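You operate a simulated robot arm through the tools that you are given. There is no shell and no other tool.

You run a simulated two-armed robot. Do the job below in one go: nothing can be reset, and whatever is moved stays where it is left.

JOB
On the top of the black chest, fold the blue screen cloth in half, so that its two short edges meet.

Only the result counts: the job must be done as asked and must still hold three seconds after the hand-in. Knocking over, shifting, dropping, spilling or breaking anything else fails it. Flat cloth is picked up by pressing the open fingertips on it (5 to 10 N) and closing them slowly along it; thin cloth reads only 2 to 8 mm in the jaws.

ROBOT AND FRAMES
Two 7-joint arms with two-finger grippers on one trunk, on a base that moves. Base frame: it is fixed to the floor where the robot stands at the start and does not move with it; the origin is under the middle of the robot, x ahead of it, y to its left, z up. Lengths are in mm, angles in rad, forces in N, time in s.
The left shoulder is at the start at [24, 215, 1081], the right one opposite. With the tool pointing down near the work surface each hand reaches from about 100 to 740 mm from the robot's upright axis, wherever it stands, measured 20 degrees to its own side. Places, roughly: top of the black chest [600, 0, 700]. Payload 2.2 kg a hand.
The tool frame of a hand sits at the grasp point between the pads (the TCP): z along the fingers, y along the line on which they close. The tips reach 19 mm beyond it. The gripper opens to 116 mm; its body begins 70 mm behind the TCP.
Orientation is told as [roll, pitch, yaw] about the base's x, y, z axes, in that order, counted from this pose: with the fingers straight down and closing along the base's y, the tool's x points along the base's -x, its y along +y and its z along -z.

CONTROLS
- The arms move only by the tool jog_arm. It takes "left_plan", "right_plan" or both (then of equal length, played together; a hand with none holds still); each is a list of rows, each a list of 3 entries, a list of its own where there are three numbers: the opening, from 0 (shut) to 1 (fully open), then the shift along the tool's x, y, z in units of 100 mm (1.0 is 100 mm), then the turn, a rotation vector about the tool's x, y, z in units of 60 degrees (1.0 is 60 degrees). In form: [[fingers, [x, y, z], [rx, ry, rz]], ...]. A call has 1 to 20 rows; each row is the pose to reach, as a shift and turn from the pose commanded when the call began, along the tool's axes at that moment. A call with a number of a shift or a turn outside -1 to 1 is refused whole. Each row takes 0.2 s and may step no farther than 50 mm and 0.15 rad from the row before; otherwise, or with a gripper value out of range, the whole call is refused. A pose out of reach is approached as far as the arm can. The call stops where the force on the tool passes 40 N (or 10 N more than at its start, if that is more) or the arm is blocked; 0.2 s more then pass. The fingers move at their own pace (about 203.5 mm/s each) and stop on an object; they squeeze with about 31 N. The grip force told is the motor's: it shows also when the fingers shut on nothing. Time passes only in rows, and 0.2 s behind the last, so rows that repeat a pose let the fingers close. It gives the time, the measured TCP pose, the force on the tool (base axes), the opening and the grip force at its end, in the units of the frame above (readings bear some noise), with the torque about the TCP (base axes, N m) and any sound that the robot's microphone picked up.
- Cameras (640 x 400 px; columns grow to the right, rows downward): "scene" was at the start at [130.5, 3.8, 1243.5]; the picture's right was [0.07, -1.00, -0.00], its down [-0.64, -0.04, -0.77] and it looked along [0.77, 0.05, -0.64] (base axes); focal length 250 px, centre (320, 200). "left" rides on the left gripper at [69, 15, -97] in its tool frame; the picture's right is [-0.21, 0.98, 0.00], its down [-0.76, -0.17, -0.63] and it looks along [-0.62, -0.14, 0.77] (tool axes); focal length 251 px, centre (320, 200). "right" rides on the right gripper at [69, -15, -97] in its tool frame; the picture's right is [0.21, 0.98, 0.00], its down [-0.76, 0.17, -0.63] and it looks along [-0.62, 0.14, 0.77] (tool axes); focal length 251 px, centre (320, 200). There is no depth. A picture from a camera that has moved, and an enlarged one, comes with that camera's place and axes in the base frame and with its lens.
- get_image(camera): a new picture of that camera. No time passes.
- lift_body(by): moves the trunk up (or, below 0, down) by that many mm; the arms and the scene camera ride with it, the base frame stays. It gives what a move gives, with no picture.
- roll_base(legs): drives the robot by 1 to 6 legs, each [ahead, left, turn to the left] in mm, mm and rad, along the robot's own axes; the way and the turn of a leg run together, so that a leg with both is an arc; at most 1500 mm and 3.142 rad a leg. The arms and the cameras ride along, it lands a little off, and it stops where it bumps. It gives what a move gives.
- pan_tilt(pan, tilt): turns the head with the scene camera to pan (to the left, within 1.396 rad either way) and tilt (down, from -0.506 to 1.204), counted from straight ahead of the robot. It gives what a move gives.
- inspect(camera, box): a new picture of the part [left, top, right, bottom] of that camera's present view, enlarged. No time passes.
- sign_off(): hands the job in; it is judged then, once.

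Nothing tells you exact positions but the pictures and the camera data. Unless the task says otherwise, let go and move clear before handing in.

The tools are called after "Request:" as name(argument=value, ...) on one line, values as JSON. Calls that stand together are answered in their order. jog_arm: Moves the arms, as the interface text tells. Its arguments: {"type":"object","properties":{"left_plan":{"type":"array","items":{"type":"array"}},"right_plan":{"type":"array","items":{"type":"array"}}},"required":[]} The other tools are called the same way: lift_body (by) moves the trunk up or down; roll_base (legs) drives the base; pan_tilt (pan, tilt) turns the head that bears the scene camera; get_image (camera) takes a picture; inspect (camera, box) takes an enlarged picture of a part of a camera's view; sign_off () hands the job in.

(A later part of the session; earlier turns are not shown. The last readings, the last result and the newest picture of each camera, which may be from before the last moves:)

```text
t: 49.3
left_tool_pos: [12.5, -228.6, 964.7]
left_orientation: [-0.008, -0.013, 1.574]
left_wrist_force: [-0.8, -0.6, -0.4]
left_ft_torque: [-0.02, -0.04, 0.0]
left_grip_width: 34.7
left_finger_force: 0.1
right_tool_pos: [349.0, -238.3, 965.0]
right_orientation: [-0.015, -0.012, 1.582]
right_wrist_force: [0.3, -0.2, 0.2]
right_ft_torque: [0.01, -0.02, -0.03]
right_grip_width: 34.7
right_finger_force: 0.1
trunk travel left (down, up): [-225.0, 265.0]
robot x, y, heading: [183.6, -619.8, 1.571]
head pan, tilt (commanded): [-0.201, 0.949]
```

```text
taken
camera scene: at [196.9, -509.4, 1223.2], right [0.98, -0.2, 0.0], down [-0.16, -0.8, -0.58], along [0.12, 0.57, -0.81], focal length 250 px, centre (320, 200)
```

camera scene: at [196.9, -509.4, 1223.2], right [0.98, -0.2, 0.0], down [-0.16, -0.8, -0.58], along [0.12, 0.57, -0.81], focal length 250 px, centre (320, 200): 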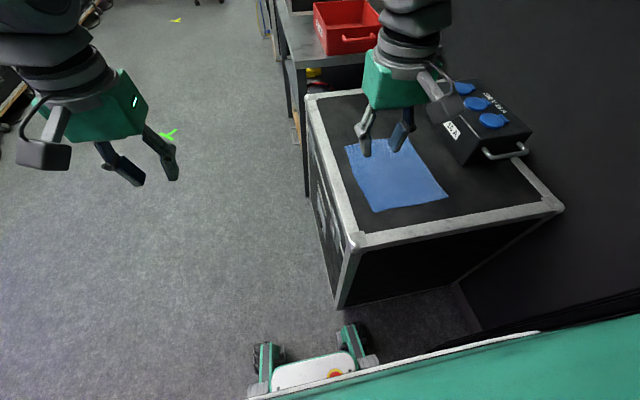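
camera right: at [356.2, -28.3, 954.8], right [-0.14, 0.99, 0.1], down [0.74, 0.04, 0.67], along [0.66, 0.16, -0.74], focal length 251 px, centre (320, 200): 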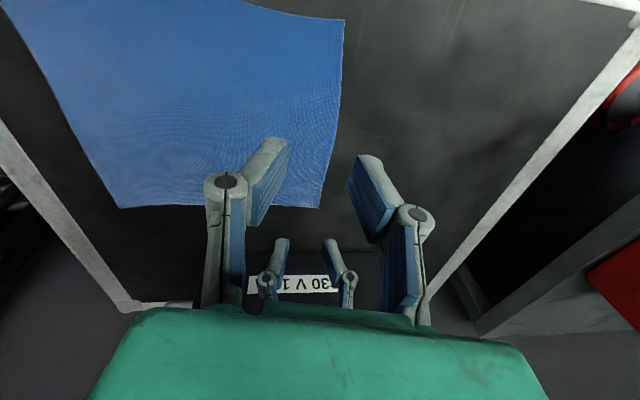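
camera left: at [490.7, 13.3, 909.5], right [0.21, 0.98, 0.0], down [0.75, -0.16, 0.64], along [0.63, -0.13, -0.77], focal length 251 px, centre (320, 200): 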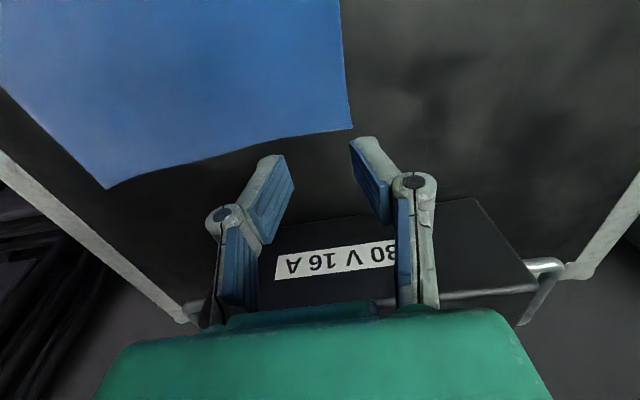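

There is about 65 mm between the front wheels and the chest. I'll continue sidestepping to x ≈ 395.

Request:
roll_base(legs=[[0, -212, 0]])

Request:
pan_tilt(pan=0.0, tilt=0.95)

Request:
get_image(camera="scene")

Request:
pan_tilt(pan=-0.8, tilt=0.9)

Request:
get_image(camera="scene")

```text
t: 51.0
left_tool_pos: [224.8, -228.5, 963.9]
left_orientation: [-0.008, -0.012, 1.567]
left_wrist_force: [0.3, -0.3, 0.5]
left_ft_torque: [-0.02, 0.05, 0.02]
left_grip_width: 34.7
left_finger_force: 0.1
right_tool_pos: [559.8, -239.4, 965.4]
right_orientation: [-0.014, -0.008, 1.577]
right_wrist_force: [0.7, 0.3, -0.5]
right_ft_torque: [0.0, 0.07, 0.01]
right_grip_width: 34.7
right_finger_force: 0.2
trunk travel left (down, up): [-225.0, 265.0]
robot x, y, heading: [397.0, -619.7, 1.565]
head pan, tilt (commanded): [-0.201, 0.949]
```

```text
t: 51.7
left_tool_pos: [241.7, -233.1, 967.4]
left_orientation: [0.011, -0.015, 1.568]
left_wrist_force: [0.0, -0.2, 0.2]
left_ft_torque: [0.01, 0.03, 0.0]
left_grip_width: 34.9
left_finger_force: 0.0
right_tool_pos: [577.0, -242.3, 964.5]
right_orientation: [0.001, -0.013, 1.576]
right_wrist_force: [0.2, -0.2, 0.1]
right_ft_torque: [0.02, 0.04, 0.04]
right_grip_width: 34.6
right_finger_force: 0.0
trunk travel left (down, up): [-225.0, 265.0]
robot x, y, heading: [393.3, -620.8, 1.561]
head pan, tilt (commanded): [0.0, 0.949]
```

```text
taken
camera scene: at [387.7, -509.7, 1223.1], right [1.0, -0.01, 0.01], down [0.0, -0.81, -0.58], along [0.01, 0.58, -0.81], focal length 250 px, centre (320, 200)
```

scene: 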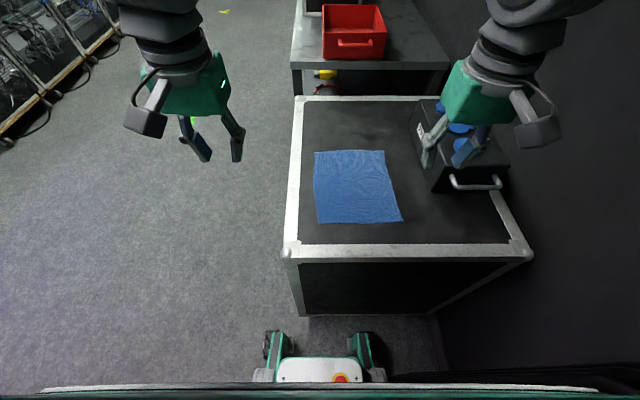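

```text
t: 52.9
left_tool_pos: [243.3, -232.2, 968.3]
left_orientation: [0.012, -0.015, 1.568]
left_wrist_force: [0.2, 0.4, 0.3]
left_ft_torque: [-0.01, 0.02, -0.01]
left_grip_width: 34.5
left_finger_force: 0.1
right_tool_pos: [578.8, -243.0, 962.5]
right_orientation: [0.004, -0.01, 1.574]
right_wrist_force: [-0.6, 0.4, 0.3]
right_ft_torque: [-0.01, -0.02, 0.04]
right_grip_width: 34.7
right_finger_force: 0.1
trunk travel left (down, up): [-225.0, 265.0]
robot x, y, heading: [392.3, -619.3, 1.562]
head pan, tilt (commanded): [-0.799, 0.901]
```

```text
taken
camera scene: at [438.6, -529.1, 1227.2], right [0.69, -0.72, 0.01], down [-0.56, -0.54, -0.62], along [0.46, 0.43, -0.78], focal length 250 px, centre (320, 200)
```

scene: 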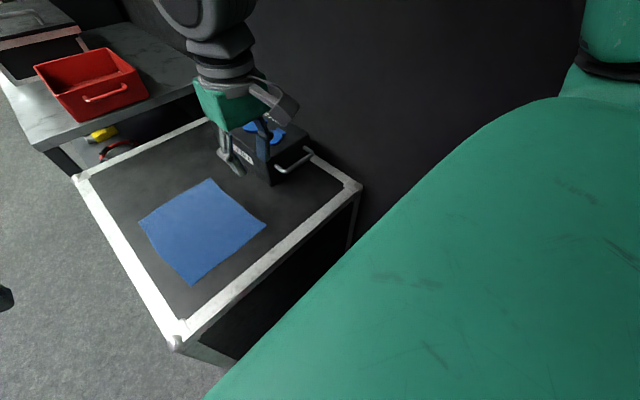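

The robot now faces the chest from its right side at [393,−620], with the cloth straight ahead and space on both sides. I'll creep 20 mm closer for reach, then turn both wrists 90° so the jaws close across the short edge, with the wrist cameras outward.

Request:
roll_base(legs=[[20, 0, 0]])

Request:
jog_arm(left_plan=[[0.3, [0, 0, 0], [0, 0, 0.125]], [0.3, [0, 0, 0], [0, 0, 0.25]], [0.3, [0, 0, 0], [0, 0, 0.375]], [0.3, [0, 0, 0], [0, 0, 0.5]], [0.3, [0, 0, 0], [0, 0, 0.625]], [0.3, [0, 0, 0], [0, 0, 0.75]]], right_plan=[[0.3, [0, 0, 0], [0, 0, -0.125]], [0.3, [0, 0, 0], [0, 0, -0.25]], [0.3, [0, 0, 0], [0, 0, -0.375]], [0.3, [0, 0, 0], [0, 0, -0.5]], [0.3, [0, 0, 0], [0, 0, -0.625]], [0.3, [0, 0, 0], [0, 0, -0.75]]])

```text
t: 53.6
left_tool_pos: [240.8, -212.2, 967.9]
left_orientation: [0.01, -0.019, 1.568]
left_wrist_force: [0.6, 0.0, -0.4]
left_ft_torque: [0.01, 0.0, 0.01]
left_grip_width: 35.1
left_finger_force: 0.1
right_tool_pos: [577.3, -223.8, 963.8]
right_orientation: [0.003, -0.012, 1.577]
right_wrist_force: [-0.5, -0.4, -0.2]
right_ft_torque: [0.01, 0.02, 0.01]
right_grip_width: 34.7
right_finger_force: 0.0
trunk travel left (down, up): [-225.0, 265.0]
robot x, y, heading: [392.8, -603.1, 1.562]
head pan, tilt (commanded): [-0.799, 0.901]
```

```text
t: 55.0
left_tool_pos: [252.8, -212.2, 970.8]
left_orientation: [0.028, 0.003, 0.779]
left_wrist_force: [1.0, 0.0, 0.3]
left_ft_torque: [0.01, 0.02, 0.03]
left_grip_width: 34.9
left_finger_force: 0.0
right_tool_pos: [588.2, -222.7, 961.1]
right_orientation: [0.001, -0.018, 2.363]
right_wrist_force: [-0.2, 0.0, 0.8]
right_ft_torque: [0.02, -0.02, 0.02]
right_grip_width: 34.7
right_finger_force: 0.0
trunk travel left (down, up): [-225.0, 265.0]
robot x, y, heading: [390.3, -600.4, 1.56]
head pan, tilt (commanded): [-0.799, 0.901]
```

Request:
jog_arm(left_plan=[[0.3, [0, 0, 0], [0, 0, 0.125]], [0.3, [0, 0, 0], [0, 0, 0.25]], [0.3, [0, 0, 0], [0, 0, 0.375]], [0.3, [0, 0, 0], [0, 0, 0.5]], [0.3, [0, 0, 0], [0, 0, 0.625]], [0.3, [0, 0, 0], [0, 0, 0.75]]], right_plan=[[0.3, [0, 0, 0], [0, 0, -0.125]], [0.3, [0, 0, 0], [0, 0, -0.25]], [0.3, [0, 0, 0], [0, 0, -0.375]], [0.3, [0, 0, 0], [0, 0, -0.5]], [0.3, [0, 0, 0], [0, 0, -0.625]], [0.3, [0, 0, 0], [0, 0, -0.75]]])

Request:
pan_tilt(pan=0.0, tilt=0.95)

Request:
jog_arm(left_plan=[[0.3, [0, 0, 0], [0, 0, 0]], [0.3, [0, 0, 0], [0, 0, 0]], [0.3, [0, 0, 0], [0, 0, 0]]])

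Request:
jog_arm(left_plan=[[0.3, [0, 0, 0], [0, 0, 0]]])

Request:
get_image(camera="scene")

```text
t: 56.4
left_tool_pos: [252.4, -213.5, 970.5]
left_orientation: [0.018, 0.023, -0.006]
left_wrist_force: [-0.3, -0.4, -0.1]
left_ft_torque: [0.03, 0.0, -0.01]
left_grip_width: 35.0
left_finger_force: 0.0
right_tool_pos: [589.1, -223.1, 959.2]
right_orientation: [-0.011, -0.014, -3.134]
right_wrist_force: [-0.2, 0.4, -0.5]
right_ft_torque: [0.01, -0.01, 0.02]
right_grip_width: 35.0
right_finger_force: 0.0
trunk travel left (down, up): [-225.0, 265.0]
robot x, y, heading: [393.3, -601.0, 1.563]
head pan, tilt (commanded): [-0.799, 0.901]
```

```text
t: 57.6
left_tool_pos: [253.0, -213.2, 970.9]
left_orientation: [0.017, 0.021, -0.004]
left_wrist_force: [-0.3, 0.3, 0.5]
left_ft_torque: [-0.01, 0.0, -0.04]
left_grip_width: 34.8
left_finger_force: 0.0
right_tool_pos: [588.3, -223.2, 961.9]
right_orientation: [-0.011, -0.016, -3.139]
right_wrist_force: [0.2, -0.3, 0.6]
right_ft_torque: [0.03, 0.02, 0.01]
right_grip_width: 34.9
right_finger_force: 0.1
trunk travel left (down, up): [-225.0, 265.0]
robot x, y, heading: [394.8, -600.3, 1.56]
head pan, tilt (commanded): [0.0, 0.949]
```

```text
t: 58.4
left_tool_pos: [253.1, -213.2, 970.7]
left_orientation: [0.017, 0.023, -0.003]
left_wrist_force: [0.2, -0.2, -0.3]
left_ft_torque: [0.0, -0.02, 0.02]
left_grip_width: 34.7
left_finger_force: 0.1
right_tool_pos: [587.5, -224.3, 961.5]
right_orientation: [-0.012, -0.015, -3.135]
right_wrist_force: [-0.2, -1.2, 0.3]
right_ft_torque: [0.01, -0.02, 0.04]
right_grip_width: 35.0
right_finger_force: 0.0
trunk travel left (down, up): [-225.0, 265.0]
robot x, y, heading: [396.6, -598.7, 1.568]
head pan, tilt (commanded): [0.0, 0.949]
```

```text
t: 58.8
left_tool_pos: [252.8, -212.9, 971.3]
left_orientation: [0.017, 0.023, -0.003]
left_wrist_force: [0.2, 0.1, 0.1]
left_ft_torque: [0.0, -0.04, 0.01]
left_grip_width: 34.7
left_finger_force: 0.1
right_tool_pos: [589.2, -223.8, 961.8]
right_orientation: [-0.012, -0.015, -3.136]
right_wrist_force: [-0.1, -0.4, 0.9]
right_ft_torque: [0.02, 0.0, 0.02]
right_grip_width: 34.8
right_finger_force: 0.0
trunk travel left (down, up): [-225.0, 265.0]
robot x, y, heading: [392.6, -602.7, 1.566]
head pan, tilt (commanded): [0.0, 0.949]
```

```text
taken
camera scene: at [386.5, -487.6, 1223.0], right [1.0, -0.01, 0.01], down [0.0, -0.81, -0.58], along [0.01, 0.58, -0.81], focal length 250 px, centre (320, 200)
```

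scene: 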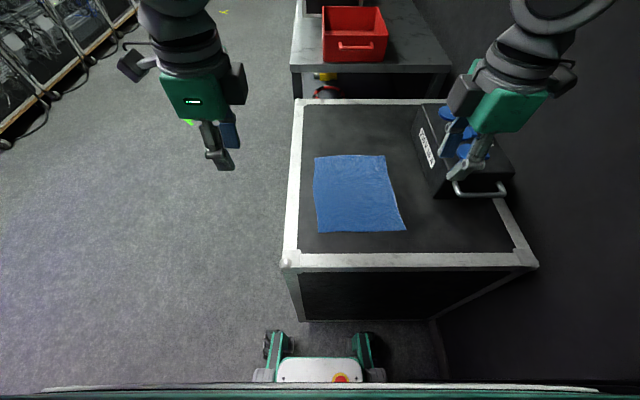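

Both wrists are yawed and the sway has settled. I'll zoom in on the cloth to re-measure its corners from here.

Request:
inspect(camera="scene", box=[280, 130, 440, 250])

Request:
get_image(camera="right")

Request:
get_image(camera="left")

```text
3.33 times, centred on (360, 190) of scene
camera zoom: at [386.5, -487.6, 1223.0], right [1.0, -0.01, 0.01], down [0.0, -0.81, -0.58], along [0.01, 0.58, -0.81], focal length 832 px, centre (187, 233)
```

zoom: 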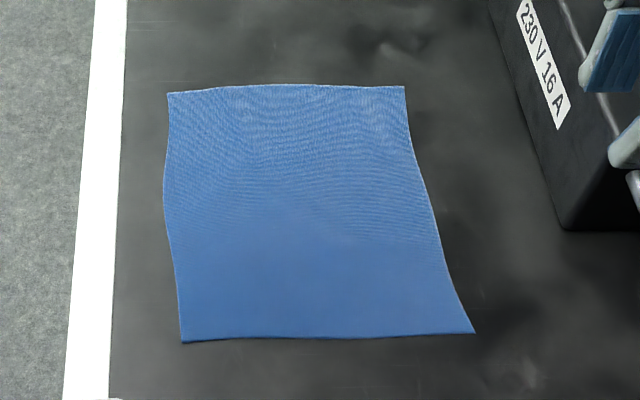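

```text
taken
camera right: at [660.2, -207.7, 1056.7], right [0.22, -0.98, -0.02], down [-0.75, -0.18, 0.64], along [-0.63, -0.13, -0.77], focal length 251 px, centre (320, 200)
```

right: 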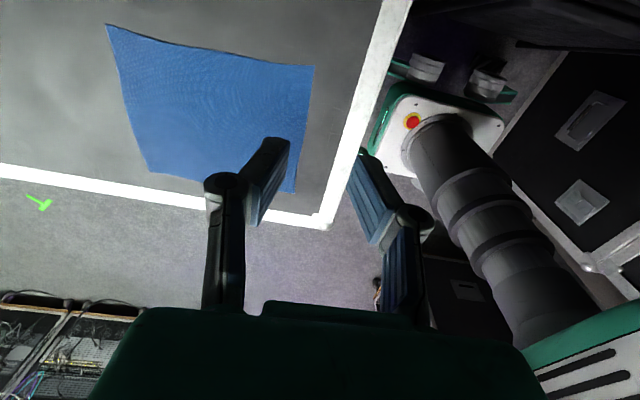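

```text
taken
camera left: at [186.8, -199.9, 1067.2], right [0.22, 0.98, 0.01], down [0.77, -0.18, 0.61], along [0.6, -0.12, -0.79], focal length 251 px, centre (320, 200)
```

left: 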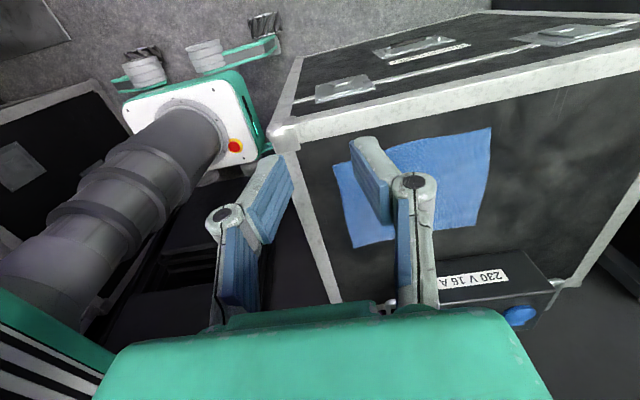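

The corners agree with my earlier estimates: far edge from [378,12] to [578,19], near edge from [389,−222] to [588,−216]. I'll fold the far short edge toward the near one. The left hand goes over the far-left end and the right hand over the far-right end, kept well clear of the socket box.

Request:
jog_arm(left_plan=[[0.22, [-0.06, 0.088, 0.07], [0.002, -0.003, 0]], [0.22, [-0.12, 0.176, 0.14], [0.004, -0.006, 0]], [0.22, [-0.18, 0.264, 0.21], [0.006, -0.008, 0]], [0.22, [-0.24, 0.352, 0.28], [0.008, -0.011, 0]], [0.22, [-0.3, 0.44, 0.35], [0.01, -0.014, 0]], [0.22, [-0.36, 0.528, 0.42], [0.012, -0.017, 0]], [0.22, [-0.42, 0.616, 0.49], [0.014, -0.02, 0]], [0.22, [-0.483, 0.704, 0.56], [0.016, -0.022, 0]]], right_plan=[[0.22, [-0.04, -0.094, 0.067], [-0.001, 0.002, 0]], [0.22, [-0.08, -0.188, 0.134], [-0.003, 0.004, 0]], [0.22, [-0.12, -0.282, 0.2], [-0.004, 0.006, 0]], [0.22, [-0.16, -0.376, 0.267], [-0.006, 0.007, 0]], [0.22, [-0.2, -0.47, 0.334], [-0.007, 0.009, 0]], [0.22, [-0.24, -0.564, 0.4], [-0.009, 0.011, 0]], [0.22, [-0.28, -0.658, 0.467], [-0.01, 0.013, 0]], [0.22, [-0.3, -0.755, 0.54], [-0.011, 0.014, 0]]])

Request:
jog_arm(left_plan=[[0.22, [-0.06, 0.088, 0.07], [0, 0, 0]], [0.22, [-0.12, 0.176, 0.14], [0, 0, 0]], [0.22, [-0.18, 0.264, 0.21], [0, 0, 0]], [0.22, [-0.24, 0.352, 0.28], [0, 0, 0]], [0.22, [-0.3, 0.44, 0.35], [0, 0, 0]], [0.22, [-0.36, 0.528, 0.42], [0, 0, 0]], [0.22, [-0.42, 0.616, 0.49], [0, 0, 0]], [0.22, [-0.483, 0.704, 0.56], [0, 0, 0]]], right_plan=[[0.22, [0, -0.094, 0.067], [0, 0, 0]], [0.22, [0, -0.188, 0.134], [0, 0, 0]], [0.22, [0, -0.282, 0.2], [0, 0, 0]], [0.22, [0, -0.376, 0.267], [0, 0, 0]], [0.22, [0, -0.47, 0.334], [0, 0, 0]], [0.22, [0, -0.564, 0.4], [0, 0, 0]], [0.22, [0, -0.658, 0.467], [0, 0, 0]], [0.22, [0, -0.755, 0.54], [0, 0, 0]]])

Request:
get_image(camera="scene")

```text
t: 60.6
left_tool_pos: [301.0, -139.2, 915.0]
left_orientation: [0.001, 0.0, -0.003]
left_wrist_force: [1.2, 0.6, -0.9]
left_ft_torque: [0.01, 0.0, 0.01]
left_grip_width: 25.4
left_finger_force: 0.1
right_tool_pos: [559.2, -147.4, 907.5]
right_orientation: [-0.001, -0.002, -3.136]
right_wrist_force: [-0.2, 0.2, 0.2]
right_ft_torque: [-0.01, 0.0, 0.02]
right_grip_width: 25.4
right_finger_force: 0.1
trunk travel left (down, up): [-225.0, 265.0]
robot x, y, heading: [395.1, -602.7, 1.561]
head pan, tilt (commanded): [0.0, 0.949]
```

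```text
t: 62.4
left_tool_pos: [349.1, -69.9, 856.4]
left_orientation: [0.0, 0.0, -0.003]
left_wrist_force: [-0.2, 0.7, 0.0]
left_ft_torque: [0.0, 0.01, 0.01]
left_grip_width: 25.5
left_finger_force: 0.1
right_tool_pos: [558.2, -70.9, 853.4]
right_orientation: [0.0, -0.003, -3.139]
right_wrist_force: [-0.2, 0.6, 0.2]
right_ft_torque: [-0.02, 0.01, -0.01]
right_grip_width: 25.5
right_finger_force: 0.0
trunk travel left (down, up): [-225.0, 265.0]
robot x, y, heading: [394.7, -602.0, 1.566]
head pan, tilt (commanded): [0.0, 0.949]
```

```text
taken
camera scene: at [386.9, -484.6, 1222.7], right [1.0, -0.01, 0.01], down [0.0, -0.82, -0.58], along [0.01, 0.58, -0.82], focal length 250 px, centre (320, 200)
```

scene: 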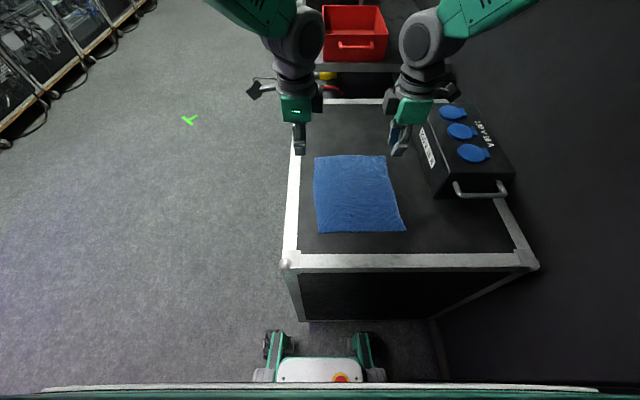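

Both arms are moving freely. One more move puts both jaws about 45 mm above the far edge.

Request:
jog_arm(left_plan=[[0.22, [-0.06, 0.085, 0.075], [0, 0, 0]], [0.22, [-0.12, 0.17, 0.15], [0, 0, 0]], [0.22, [-0.18, 0.255, 0.225], [0, 0, 0]], [0.22, [-0.24, 0.34, 0.3], [0, 0, 0]], [0.22, [-0.3, 0.425, 0.375], [0, 0, 0]], [0.22, [-0.36, 0.51, 0.45], [0, 0, 0]], [0.22, [-0.42, 0.595, 0.525], [0, 0, 0]], [0.22, [-0.49, 0.68, 0.6], [0, 0, 0]]], right_plan=[[0.22, [0, -0.092, 0.075], [0, 0, 0]], [0.22, [0, -0.184, 0.15], [0, 0, 0]], [0.22, [0, -0.276, 0.225], [0, 0, 0]], [0.22, [0, -0.368, 0.3], [0, 0, 0]], [0.22, [0, -0.46, 0.375], [0, 0, 0]], [0.22, [0, -0.552, 0.45], [0, 0, 0]], [0.22, [0, -0.644, 0.525], [0, 0, 0]], [0.22, [0, -0.735, 0.6], [0, 0, 0]]])

Request:
jog_arm(left_plan=[[0.22, [0, 0, 0], [0, 0, 0]], [0.22, [0, 0, 0], [0, 0, 0]]])

Request:
get_image(camera="scene")

Request:
get_image(camera="left")

Request:
get_image(camera="right")

```text
t: 64.2
left_tool_pos: [399.4, -2.5, 797.4]
left_orientation: [0.0, 0.0, -0.005]
left_wrist_force: [0.3, 0.3, -0.2]
left_ft_torque: [-0.02, 0.01, 0.01]
left_grip_width: 25.7
left_finger_force: 0.0
right_tool_pos: [556.6, 2.3, 794.2]
right_orientation: [0.001, -0.002, -3.138]
right_wrist_force: [-0.3, 0.7, -0.5]
right_ft_torque: [-0.01, 0.0, 0.02]
right_grip_width: 25.3
right_finger_force: 0.1
trunk travel left (down, up): [-225.0, 265.0]
robot x, y, heading: [396.5, -601.3, 1.565]
head pan, tilt (commanded): [0.0, 0.949]
```

```text
t: 64.8
left_tool_pos: [398.4, -4.4, 798.5]
left_orientation: [-0.001, 0.001, -0.004]
left_wrist_force: [0.8, 0.1, 0.1]
left_ft_torque: [0.03, 0.0, -0.01]
left_grip_width: 25.4
left_finger_force: 0.0
right_tool_pos: [556.2, 1.6, 793.7]
right_orientation: [-0.001, -0.001, -3.137]
right_wrist_force: [0.9, -1.1, 0.2]
right_ft_torque: [-0.02, 0.01, -0.03]
right_grip_width: 25.4
right_finger_force: 0.0
trunk travel left (down, up): [-225.0, 265.0]
robot x, y, heading: [397.4, -601.6, 1.567]
head pan, tilt (commanded): [0.0, 0.949]
```

```text
taken
camera scene: at [386.8, -485.0, 1222.8], right [1.0, -0.01, 0.01], down [0.0, -0.82, -0.58], along [0.01, 0.58, -0.82], focal length 250 px, centre (320, 200)
```

scene: 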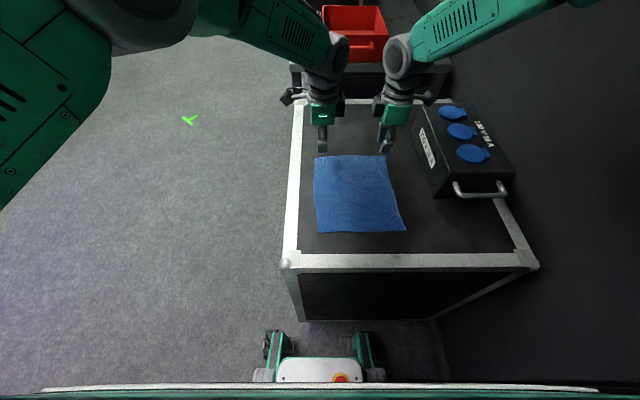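

```text
taken
camera left: at [329.6, 11.8, 893.4], right [0.22, 0.98, 0.0], down [0.76, -0.17, 0.63], along [0.62, -0.14, -0.77], focal length 251 px, centre (320, 200)
```

left: 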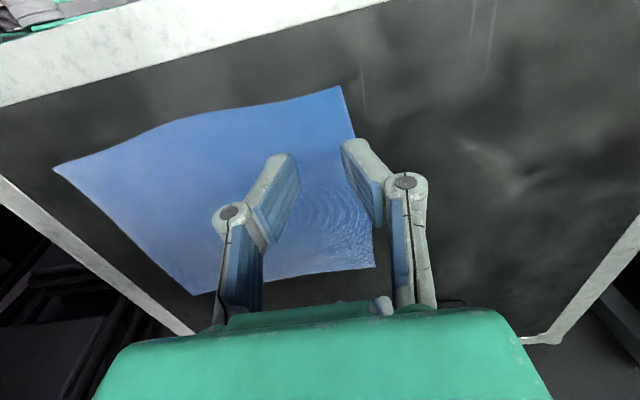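

```text
taken
camera right: at [626.3, 19.0, 891.0], right [0.22, -0.98, 0.0], down [-0.76, -0.17, 0.63], along [-0.62, -0.14, -0.77], focal length 251 px, centre (320, 200)
```

right: 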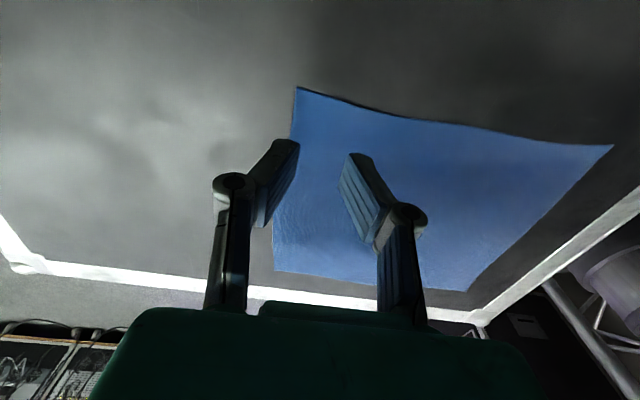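

The wrist views confirm both hands are centred over the far edge, with the edge about 17 mm outside each jaw centre. I'll lower to about 10 mm above the surface.

Request:
jog_arm(left_plan=[[0.22, [0, 0, 0.1], [0, 0, 0]], [0.22, [0, 0, 0.2], [0, 0, 0]], [0.22, [0, 0, 0.3], [0, 0, 0]], [0.22, [0, 0, 0.42], [0, 0, 0]], [0.22, [0, 0, 0.42], [0, 0, 0]]], right_plan=[[0.22, [0, 0, 0.1], [0, 0, 0]], [0.22, [0, 0, 0.2], [0, 0, 0]], [0.22, [0, 0, 0.3], [0, 0, 0]], [0.22, [0, 0, 0.38], [0, 0, 0]], [0.22, [0, 0, 0.38], [0, 0, 0]]])

Request:
jog_arm(left_plan=[[0.22, [0, 0, 0], [0, 0, 0]], [0.22, [0, 0, 0], [0, 0, 0]]])

Request:
get_image(camera="left")

Request:
get_image(camera="right")

Request:
inspect(camera="scene", box=[280, 110, 440, 240])

```text
t: 66.0
left_tool_pos: [399.7, -2.4, 757.1]
left_orientation: [0.001, 0.001, -0.005]
left_wrist_force: [0.4, 0.0, -0.8]
left_ft_torque: [-0.03, -0.03, -0.02]
left_grip_width: 25.7
left_finger_force: 0.0
right_tool_pos: [556.2, 1.1, 758.4]
right_orientation: [-0.003, -0.002, -3.135]
right_wrist_force: [-0.3, 0.9, -0.2]
right_ft_torque: [-0.02, -0.03, 0.02]
right_grip_width: 25.6
right_finger_force: 0.0
trunk travel left (down, up): [-225.0, 265.0]
robot x, y, heading: [394.5, -603.2, 1.559]
head pan, tilt (commanded): [0.0, 0.949]
```

```text
t: 66.6
left_tool_pos: [399.7, -1.8, 757.0]
left_orientation: [-0.001, 0.001, -0.005]
left_wrist_force: [-0.4, 0.1, 1.4]
left_ft_torque: [-0.01, -0.02, -0.02]
left_grip_width: 25.2
left_finger_force: 0.2
right_tool_pos: [557.3, 2.0, 757.2]
right_orientation: [-0.002, -0.002, -3.136]
right_wrist_force: [0.3, 0.0, -0.1]
right_ft_torque: [-0.01, -0.03, 0.01]
right_grip_width: 25.5
right_finger_force: 0.0
trunk travel left (down, up): [-225.0, 265.0]
robot x, y, heading: [395.6, -598.0, 1.56]
head pan, tilt (commanded): [0.0, 0.949]
```

```text
taken
camera left: at [330.8, 12.1, 852.1], right [0.22, 0.98, 0.0], down [0.76, -0.17, 0.63], along [0.62, -0.14, -0.77], focal length 251 px, centre (320, 200)
```

left: 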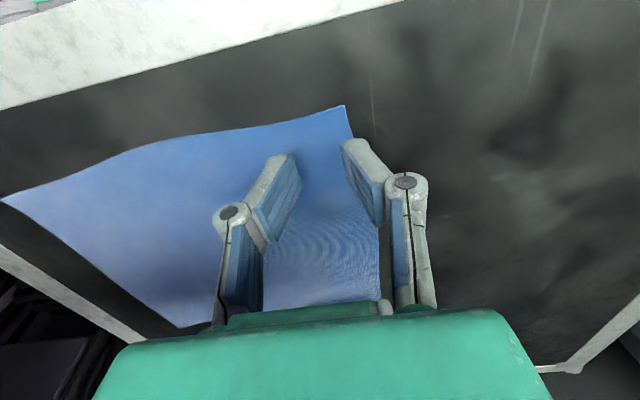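

```text
taken
camera right: at [626.7, 18.8, 853.6], right [0.22, -0.98, 0.0], down [-0.76, -0.17, 0.63], along [-0.62, -0.14, -0.77], focal length 251 px, centre (320, 200)
```

right: 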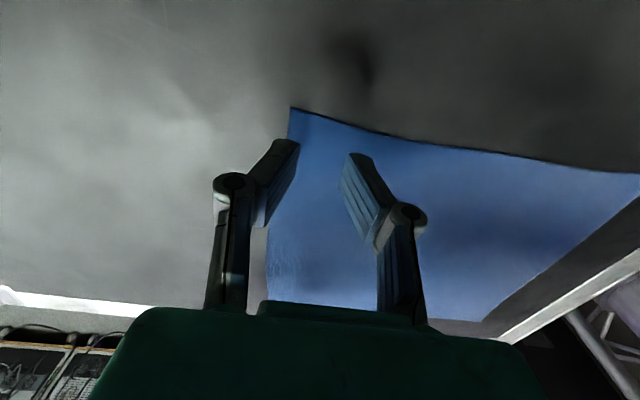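

```text
3.08 times, centred on (360, 175) of scene
camera zoom: at [386.7, -484.9, 1222.7], right [1.0, -0.01, 0.01], down [0.0, -0.82, -0.58], along [0.01, 0.58, -0.82], focal length 768 px, centre (197, 277)
```

zoom: 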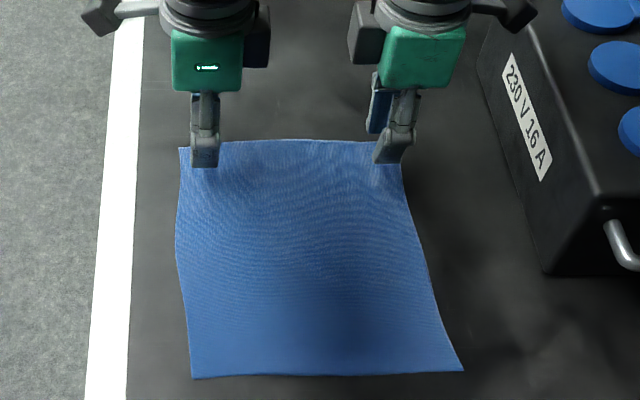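

Both fingertips are about 11 mm above the cloth. I'll creep down and watch the contact force.

Request:
jog_arm(left_plan=[[0.22, [0, 0, 0.02], [0, 0, 0]], [0.22, [0, 0, 0.04], [0, 0, 0]], [0.22, [0, 0, 0.06], [0, 0, 0]], [0.22, [0, 0, 0.08], [0, 0, 0]]], right_plan=[[0.22, [0, 0, 0.02], [0, 0, 0]], [0.22, [0, 0, 0.04], [0, 0, 0]], [0.22, [0, 0, 0.06], [0, 0, 0]], [0.22, [0, 0, 0.08], [0, 0, 0]]])

Request:
jog_arm(left_plan=[[0.22, [0, 0, 0.01], [0, 0, 0]], [0.22, [0, 0, 0.02], [0, 0, 0]]], right_plan=[[0.22, [0, 0, 0.01], [0, 0, 0]], [0.22, [0, 0, 0.02], [0, 0, 0]]])

```text
t: 67.6
left_tool_pos: [399.3, -3.8, 748.1]
left_orientation: [-0.002, -0.001, -0.003]
left_wrist_force: [0.5, 0.3, -0.3]
left_ft_torque: [-0.01, -0.02, -0.02]
left_grip_width: 25.4
left_finger_force: 0.1
right_tool_pos: [556.9, 2.4, 748.1]
right_orientation: [-0.003, -0.001, -3.136]
right_wrist_force: [-0.3, -0.3, 0.2]
right_ft_torque: [-0.02, -0.01, -0.05]
right_grip_width: 25.3
right_finger_force: 0.0
trunk travel left (down, up): [-225.0, 265.0]
robot x, y, heading: [393.7, -602.4, 1.561]
head pan, tilt (commanded): [0.0, 0.949]
```

```text
t: 68.2
left_tool_pos: [399.1, -3.1, 746.6]
left_orientation: [0.0, -0.002, -0.002]
left_wrist_force: [0.5, 0.3, 0.0]
left_ft_torque: [-0.03, -0.01, -0.04]
left_grip_width: 25.5
left_finger_force: 0.0
right_tool_pos: [557.3, 2.0, 747.2]
right_orientation: [-0.001, -0.002, -3.137]
right_wrist_force: [0.0, 0.2, -0.4]
right_ft_torque: [-0.03, -0.04, 0.03]
right_grip_width: 25.5
right_finger_force: 0.0
trunk travel left (down, up): [-225.0, 265.0]
robot x, y, heading: [393.8, -605.1, 1.563]
head pan, tilt (commanded): [0.0, 0.949]
```

Request:
jog_arm(left_plan=[[0.22, [0, 0, 0.01], [0, 0, 0]], [0.22, [0, 0, 0.02], [0, 0, 0]]], right_plan=[[0.22, [0, 0, 0.01], [0, 0, 0]], [0.22, [0, 0, 0.02], [0, 0, 0]]])

Request:
jog_arm(left_plan=[[0.22, [0, 0, 0.01], [0, 0, 0]]], right_plan=[[0.22, [0, 0, 0.01], [0, 0, 0]]])

Request:
jog_arm(left_plan=[[0.22, [0, 0, 0.01], [0, 0, 0]]], right_plan=[[0.22, [0, 0, 0.01], [0, 0, 0]]])

```text
t: 68.8
left_tool_pos: [399.1, -2.1, 744.8]
left_orientation: [0.003, 0.001, -0.005]
left_wrist_force: [-1.1, -0.4, 0.5]
left_ft_torque: [-0.02, -0.03, -0.01]
left_grip_width: 25.6
left_finger_force: 0.0
right_tool_pos: [558.6, 2.6, 745.2]
right_orientation: [-0.001, -0.002, -3.137]
right_wrist_force: [0.5, 0.9, -0.8]
right_ft_torque: [0.0, 0.0, 0.03]
right_grip_width: 25.6
right_finger_force: 0.1
trunk travel left (down, up): [-225.0, 265.0]
robot x, y, heading: [392.4, -599.5, 1.565]
head pan, tilt (commanded): [0.0, 0.949]
```

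```text
t: 69.2
left_tool_pos: [400.0, -3.5, 743.4]
left_orientation: [0.001, -0.001, -0.003]
left_wrist_force: [0.4, 0.1, 0.5]
left_ft_torque: [0.01, -0.02, -0.03]
left_grip_width: 25.7
left_finger_force: 0.0
right_tool_pos: [558.5, 1.1, 742.8]
right_orientation: [0.0, -0.001, -3.138]
right_wrist_force: [1.1, 0.5, 0.2]
right_ft_torque: [-0.02, 0.02, 0.01]
right_grip_width: 25.4
right_finger_force: 0.2
trunk travel left (down, up): [-225.0, 265.0]
robot x, y, heading: [394.5, -604.1, 1.56]
head pan, tilt (commanded): [0.0, 0.949]
```

```text
t: 69.6
left_tool_pos: [398.7, -3.9, 742.6]
left_orientation: [0.0, 0.001, -0.004]
left_wrist_force: [-0.3, 0.2, 0.1]
left_ft_torque: [0.0, 0.0, 0.02]
left_grip_width: 25.5
left_finger_force: 0.1
right_tool_pos: [558.2, 1.1, 743.7]
right_orientation: [-0.001, -0.002, -3.138]
right_wrist_force: [0.0, 0.4, -0.3]
right_ft_torque: [-0.03, -0.02, 0.03]
right_grip_width: 25.5
right_finger_force: 0.0
trunk travel left (down, up): [-225.0, 265.0]
robot x, y, heading: [395.4, -603.2, 1.56]
head pan, tilt (commanded): [0.0, 0.949]
```

Request:
jog_arm(left_plan=[[0.22, [0, 0, 0.01], [0, 0, 0]], [0.22, [0, 0, 0.02], [0, 0, 0]]], right_plan=[[0.22, [0, 0, 0.01], [0, 0, 0]], [0.22, [0, 0, 0.02], [0, 0, 0]]])

Request:
jog_arm(left_plan=[[0.22, [0, 0, 0.01], [0, 0, 0]]], right_plan=[[0.22, [0, 0, 0.01], [0, 0, 0]]])

Request:
jog_arm(left_plan=[[0.22, [0, 0, 0.01], [0, 0, 0]]], right_plan=[[0.22, [0, 0, 0.01], [0, 0, 0]]])

Request:
inspect(camera="scene", box=[300, 120, 420, 195])

```text
t: 70.2
left_tool_pos: [399.0, -3.9, 741.4]
left_orientation: [0.003, 0.001, -0.004]
left_wrist_force: [0.3, -0.1, 2.5]
left_ft_torque: [0.01, 0.02, 0.03]
left_grip_width: 25.8
left_finger_force: 0.0
right_tool_pos: [557.5, 2.3, 741.6]
right_orientation: [-0.003, -0.004, -3.137]
right_wrist_force: [-0.1, -0.4, 2.7]
right_ft_torque: [-0.05, -0.02, -0.03]
right_grip_width: 25.6
right_finger_force: 0.0
trunk travel left (down, up): [-225.0, 265.0]
robot x, y, heading: [394.0, -600.9, 1.565]
head pan, tilt (commanded): [0.0, 0.949]
```

```text
t: 70.6
left_tool_pos: [398.5, -1.8, 740.9]
left_orientation: [0.004, -0.001, -0.002]
left_wrist_force: [-0.4, -1.5, 9.7]
left_ft_torque: [-0.07, 0.03, -0.03]
left_grip_width: 25.7
left_finger_force: 0.1
right_tool_pos: [558.5, 1.4, 741.0]
right_orientation: [-0.005, -0.001, -3.138]
right_wrist_force: [0.9, 0.8, 4.1]
right_ft_torque: [-0.07, -0.04, 0.02]
right_grip_width: 25.5
right_finger_force: 0.0
trunk travel left (down, up): [-225.0, 265.0]
robot x, y, heading: [394.3, -601.6, 1.561]
head pan, tilt (commanded): [0.0, 0.949]
```

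```text
t: 71.0
left_tool_pos: [398.5, -3.7, 739.6]
left_orientation: [0.004, -0.002, -0.002]
left_wrist_force: [-0.5, -0.1, 7.0]
left_ft_torque: [0.02, -0.01, -0.01]
left_grip_width: 21.9
left_finger_force: 3.8
right_tool_pos: [556.8, 1.5, 741.6]
right_orientation: [-0.006, -0.002, -3.138]
right_wrist_force: [0.2, 0.0, 8.5]
right_ft_torque: [-0.02, -0.01, -0.02]
right_grip_width: 20.4
right_finger_force: 4.7
trunk travel left (down, up): [-225.0, 265.0]
robot x, y, heading: [392.8, -601.2, 1.557]
head pan, tilt (commanded): [0.0, 0.949]
```

```text
5.33 times, centred on (360, 158) of scene
camera zoom: at [386.3, -488.1, 1223.3], right [1.0, -0.01, 0.01], down [0.0, -0.81, -0.58], along [0.01, 0.58, -0.81], focal length 1330 px, centre (107, 427)
```

zoom: 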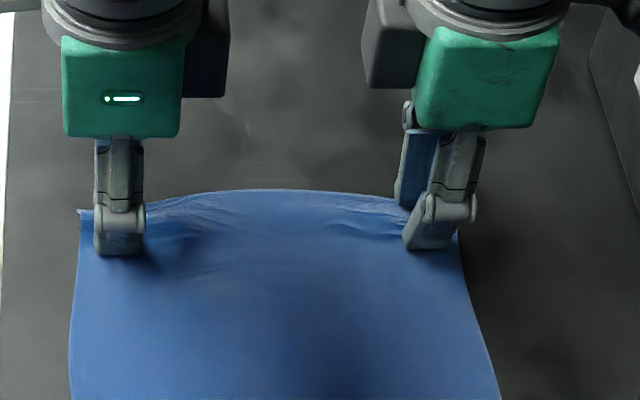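

Contact is at TCP z ≈ 741 with 7.0 N on the left and 8.5 N on the right, which is in the wanted range. Now I'll close both jaws slowly along the cloth.

Request:
jog_arm(left_plan=[[0.18, [0, 0, 0], [0, 0, 0]], [0.16, [0, 0, 0], [0, 0, 0]], [0.14, [0, 0, 0], [0, 0, 0]], [0.12, [0, 0, 0], [0, 0, 0]], [0.1, [0, 0, 0], [0, 0, 0]], [0.08, [0, 0, 0], [0, 0, 0]]], right_plan=[[0.18, [0, 0, 0], [0, 0, 0]], [0.16, [0, 0, 0], [0, 0, 0]], [0.14, [0, 0, 0], [0, 0, 0]], [0.12, [0, 0, 0], [0, 0, 0]], [0.1, [0, 0, 0], [0, 0, 0]], [0.08, [0, 0, 0], [0, 0, 0]]])

Request:
inspect(camera="scene", box=[300, 120, 420, 195])

Request:
inspect(camera="left", box=[200, 80, 460, 330])

Request:
inspect(camera="right", box=[190, 80, 450, 330])

```text
t: 72.4
left_tool_pos: [398.2, -4.3, 739.4]
left_orientation: [0.004, 0.0, -0.003]
left_wrist_force: [1.1, 0.7, 10.0]
left_ft_torque: [0.01, -0.06, 0.01]
left_grip_width: 10.9
left_finger_force: 0.1
right_tool_pos: [557.6, 0.4, 739.3]
right_orientation: [-0.001, -0.002, -3.137]
right_wrist_force: [-1.0, -1.1, 16.8]
right_ft_torque: [0.15, 0.06, 0.0]
right_grip_width: 6.0
right_finger_force: 9.2
trunk travel left (down, up): [-225.0, 265.0]
robot x, y, heading: [394.8, -604.5, 1.56]
head pan, tilt (commanded): [0.0, 0.949]
```

```text
5.33 times, centred on (360, 158) of scene
camera zoom: at [386.4, -487.4, 1223.1], right [1.0, -0.01, 0.01], down [0.0, -0.82, -0.58], along [0.01, 0.58, -0.81], focal length 1330 px, centre (107, 427)
```

zoom: 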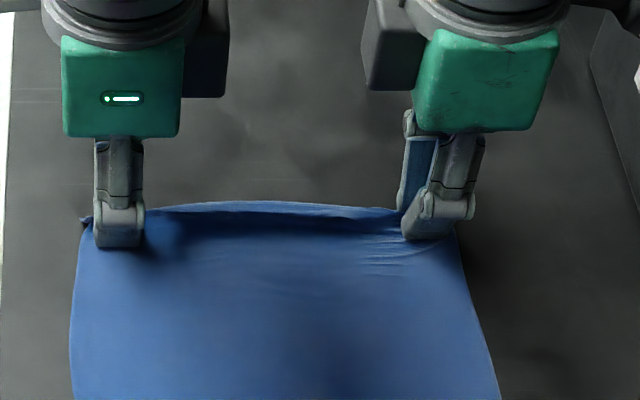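

```text
1.60 times, centred on (330, 205) of left
camera zoom: at [329.8, 10.9, 834.5], right [0.22, 0.98, 0.0], down [0.76, -0.17, 0.63], along [0.62, -0.14, -0.77], focal length 402 px, centre (304, 192)
```

zoom: 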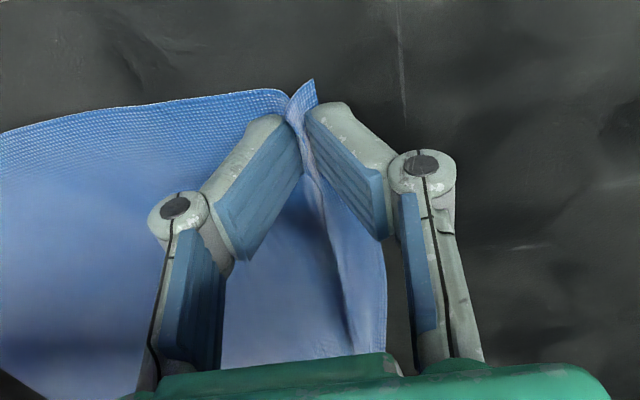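

```text
1.60 times, centred on (320, 205) of right
camera zoom: at [626.8, 17.8, 836.0], right [0.22, -0.98, 0.0], down [-0.76, -0.17, 0.63], along [-0.62, -0.14, -0.77], focal length 402 px, centre (320, 192)
```

zoom: 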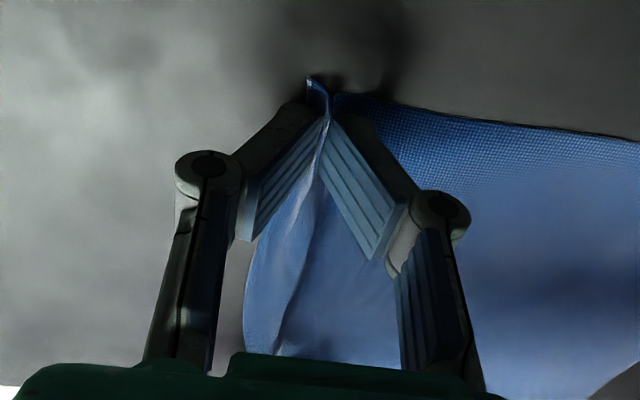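

A ridge of cloth has formed between the fingertips on both hands. I'll finish closing onto it.

Request:
jog_arm(left_plan=[[0.06, [0, 0, 0], [0, 0, 0]], [0.04, [0, 0, 0], [0, 0, 0]], [0.02, [0, 0, 0], [0, 0, 0]], [0.0, [0, 0, 0], [0, 0, 0]], [0.0, [0, 0, 0], [0, 0, 0]], [0.0, [0, 0, 0], [0, 0, 0]]], right_plan=[[0.06, [0, 0, 0], [0, 0, 0]], [0.04, [0, 0, 0], [0, 0, 0]], [0.02, [0, 0, 0], [0, 0, 0]], [0.0, [0, 0, 0], [0, 0, 0]], [0.0, [0, 0, 0], [0, 0, 0]], [0.0, [0, 0, 0], [0, 0, 0]]])

Request:
inspect(camera="left", box=[200, 80, 460, 330])

Request:
inspect(camera="right", box=[190, 80, 450, 330])

Request:
inspect(camera="scene", box=[280, 110, 440, 240])

```text
t: 73.8
left_tool_pos: [398.8, -4.7, 740.8]
left_orientation: [0.005, 0.001, -0.005]
left_wrist_force: [0.3, 1.8, 18.6]
left_ft_torque: [-0.02, 0.0, -0.01]
left_grip_width: 3.1
left_finger_force: 31.3
right_tool_pos: [557.4, 0.5, 739.7]
right_orientation: [-0.003, -0.001, -3.137]
right_wrist_force: [-2.1, 0.4, 9.0]
right_ft_torque: [-0.02, 0.04, 0.01]
right_grip_width: 3.3
right_finger_force: 30.7
trunk travel left (down, up): [-225.0, 265.0]
robot x, y, heading: [391.4, -602.5, 1.561]
head pan, tilt (commanded): [0.0, 0.949]
```

```text
1.60 times, centred on (330, 205) of left
camera zoom: at [329.8, 10.6, 835.1], right [0.22, 0.98, 0.0], down [0.76, -0.17, 0.63], along [0.62, -0.14, -0.77], focal length 402 px, centre (304, 192)
```

zoom: 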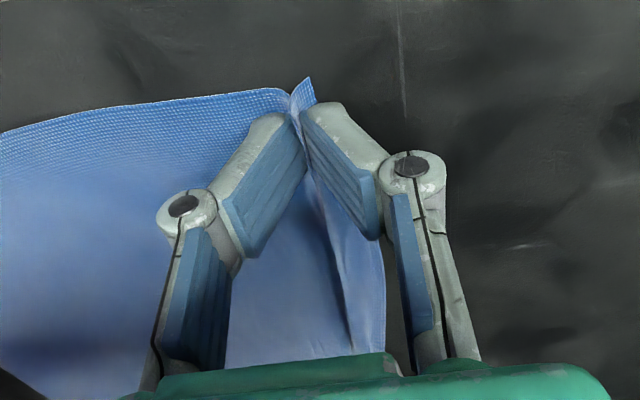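

```text
1.60 times, centred on (320, 205) of right
camera zoom: at [626.8, 17.5, 836.6], right [0.22, -0.98, 0.0], down [-0.76, -0.17, 0.63], along [-0.62, -0.14, -0.77], focal length 402 px, centre (320, 192)
```

zoom: 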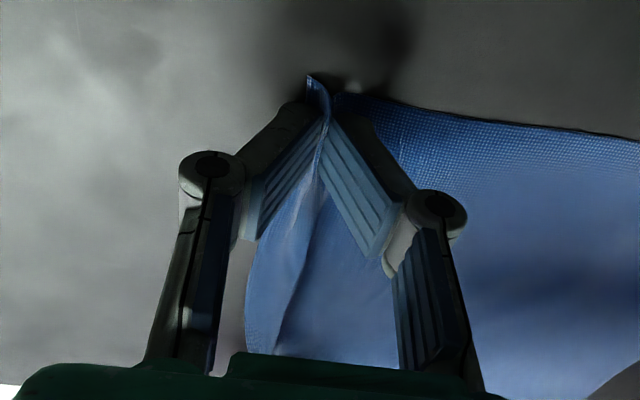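

```text
3.08 times, centred on (360, 175) of scene
camera zoom: at [386.3, -488.5, 1223.3], right [1.0, -0.01, 0.01], down [0.0, -0.81, -0.58], along [0.01, 0.58, -0.81], focal length 768 px, centre (197, 277)
```

zoom: 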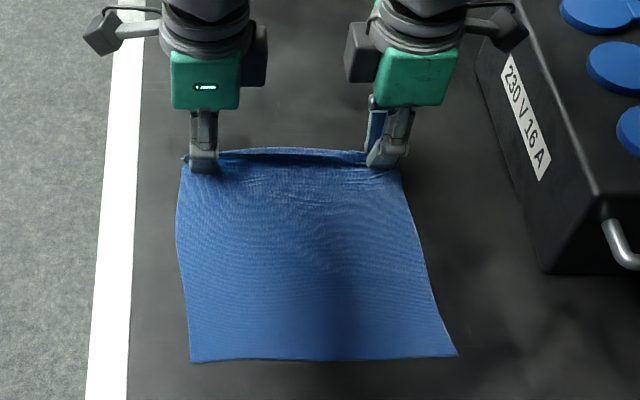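

Both jaws hold the cloth, reading 3.1 and 3.3 mm at 31 N. Closing dragged the cloth about 12 mm, so the near edge is now at y ≈ −207…−202. I'll start the fold arc around the mid-line slowly and check the grip after the first part.

Request:
jog_arm(left_plan=[[0.0, [0, -0.004, -0.055], [0, 0, 0]], [0.0, [0, -0.0075, -0.111], [0, 0, 0]], [0.0, [0, -0.017, -0.165], [0, 0, 0]], [0.0, [-0.001, -0.03, -0.22], [0, 0, 0]], [0.0, [-0.002, -0.047, -0.273], [0, 0, 0]], [0.0, [-0.003, -0.066, -0.325], [0, 0, 0]], [0.0, [-0.004, -0.09, -0.376], [0, 0, 0]], [0.0, [-0.005, -0.117, -0.425], [0, 0, 0]]], right_plan=[[0.0, [0, 0.004, -0.055], [0, 0, 0]], [0.0, [0, 0.0075, -0.111], [0, 0, 0]], [0.0, [0, 0.017, -0.165], [0, 0, 0]], [0.0, [0.001, 0.03, -0.22], [0, 0, 0]], [0.0, [0.002, 0.047, -0.273], [0, 0, 0]], [0.0, [0.003, 0.066, -0.325], [0, 0, 0]], [0.0, [0.004, 0.09, -0.376], [0, 0, 0]], [0.0, [0.005, 0.117, -0.425], [0, 0, 0]]])

Request:
inspect(camera="scene", box=[280, 110, 440, 240])

Request:
get_image(camera="left")

Request:
get_image(camera="right")

```text
t: 75.6
left_tool_pos: [399.6, -15.2, 782.5]
left_orientation: [0.0, 0.0, -0.004]
left_wrist_force: [-0.5, -0.2, 0.1]
left_ft_torque: [0.02, 0.03, -0.03]
left_grip_width: 3.3
left_finger_force: 34.1
right_tool_pos: [557.1, -11.8, 782.1]
right_orientation: [-0.002, -0.001, -3.136]
right_wrist_force: [0.0, -0.1, 0.0]
right_ft_torque: [0.01, 0.04, 0.01]
right_grip_width: 2.2
right_finger_force: 27.5
trunk travel left (down, up): [-225.0, 265.0]
robot x, y, heading: [394.4, -601.5, 1.563]
head pan, tilt (commanded): [0.0, 0.949]
```

```text
3.08 times, centred on (360, 175) of scene
camera zoom: at [386.7, -485.4, 1222.8], right [1.0, -0.01, 0.01], down [0.0, -0.82, -0.58], along [0.01, 0.58, -0.82], focal length 768 px, centre (197, 277)
```

zoom: 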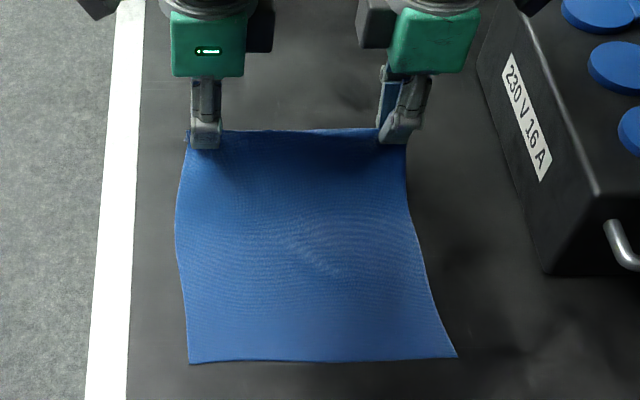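

```text
taken
camera left: at [330.9, -0.8, 876.5], right [0.22, 0.98, 0.0], down [0.76, -0.17, 0.63], along [0.62, -0.14, -0.77], focal length 251 px, centre (320, 200)
```

left: 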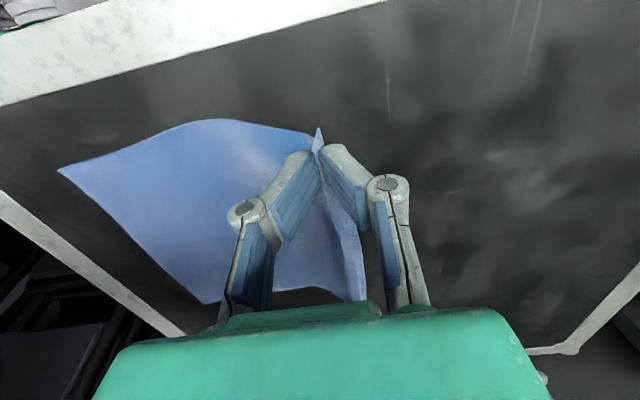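

```text
taken
camera right: at [627.2, 6.5, 877.7], right [0.22, -0.98, 0.0], down [-0.76, -0.17, 0.63], along [-0.62, -0.14, -0.77], focal length 251 px, centre (320, 200)
```

right: 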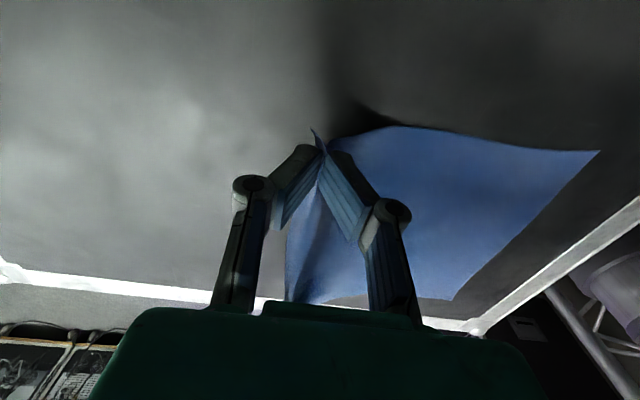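

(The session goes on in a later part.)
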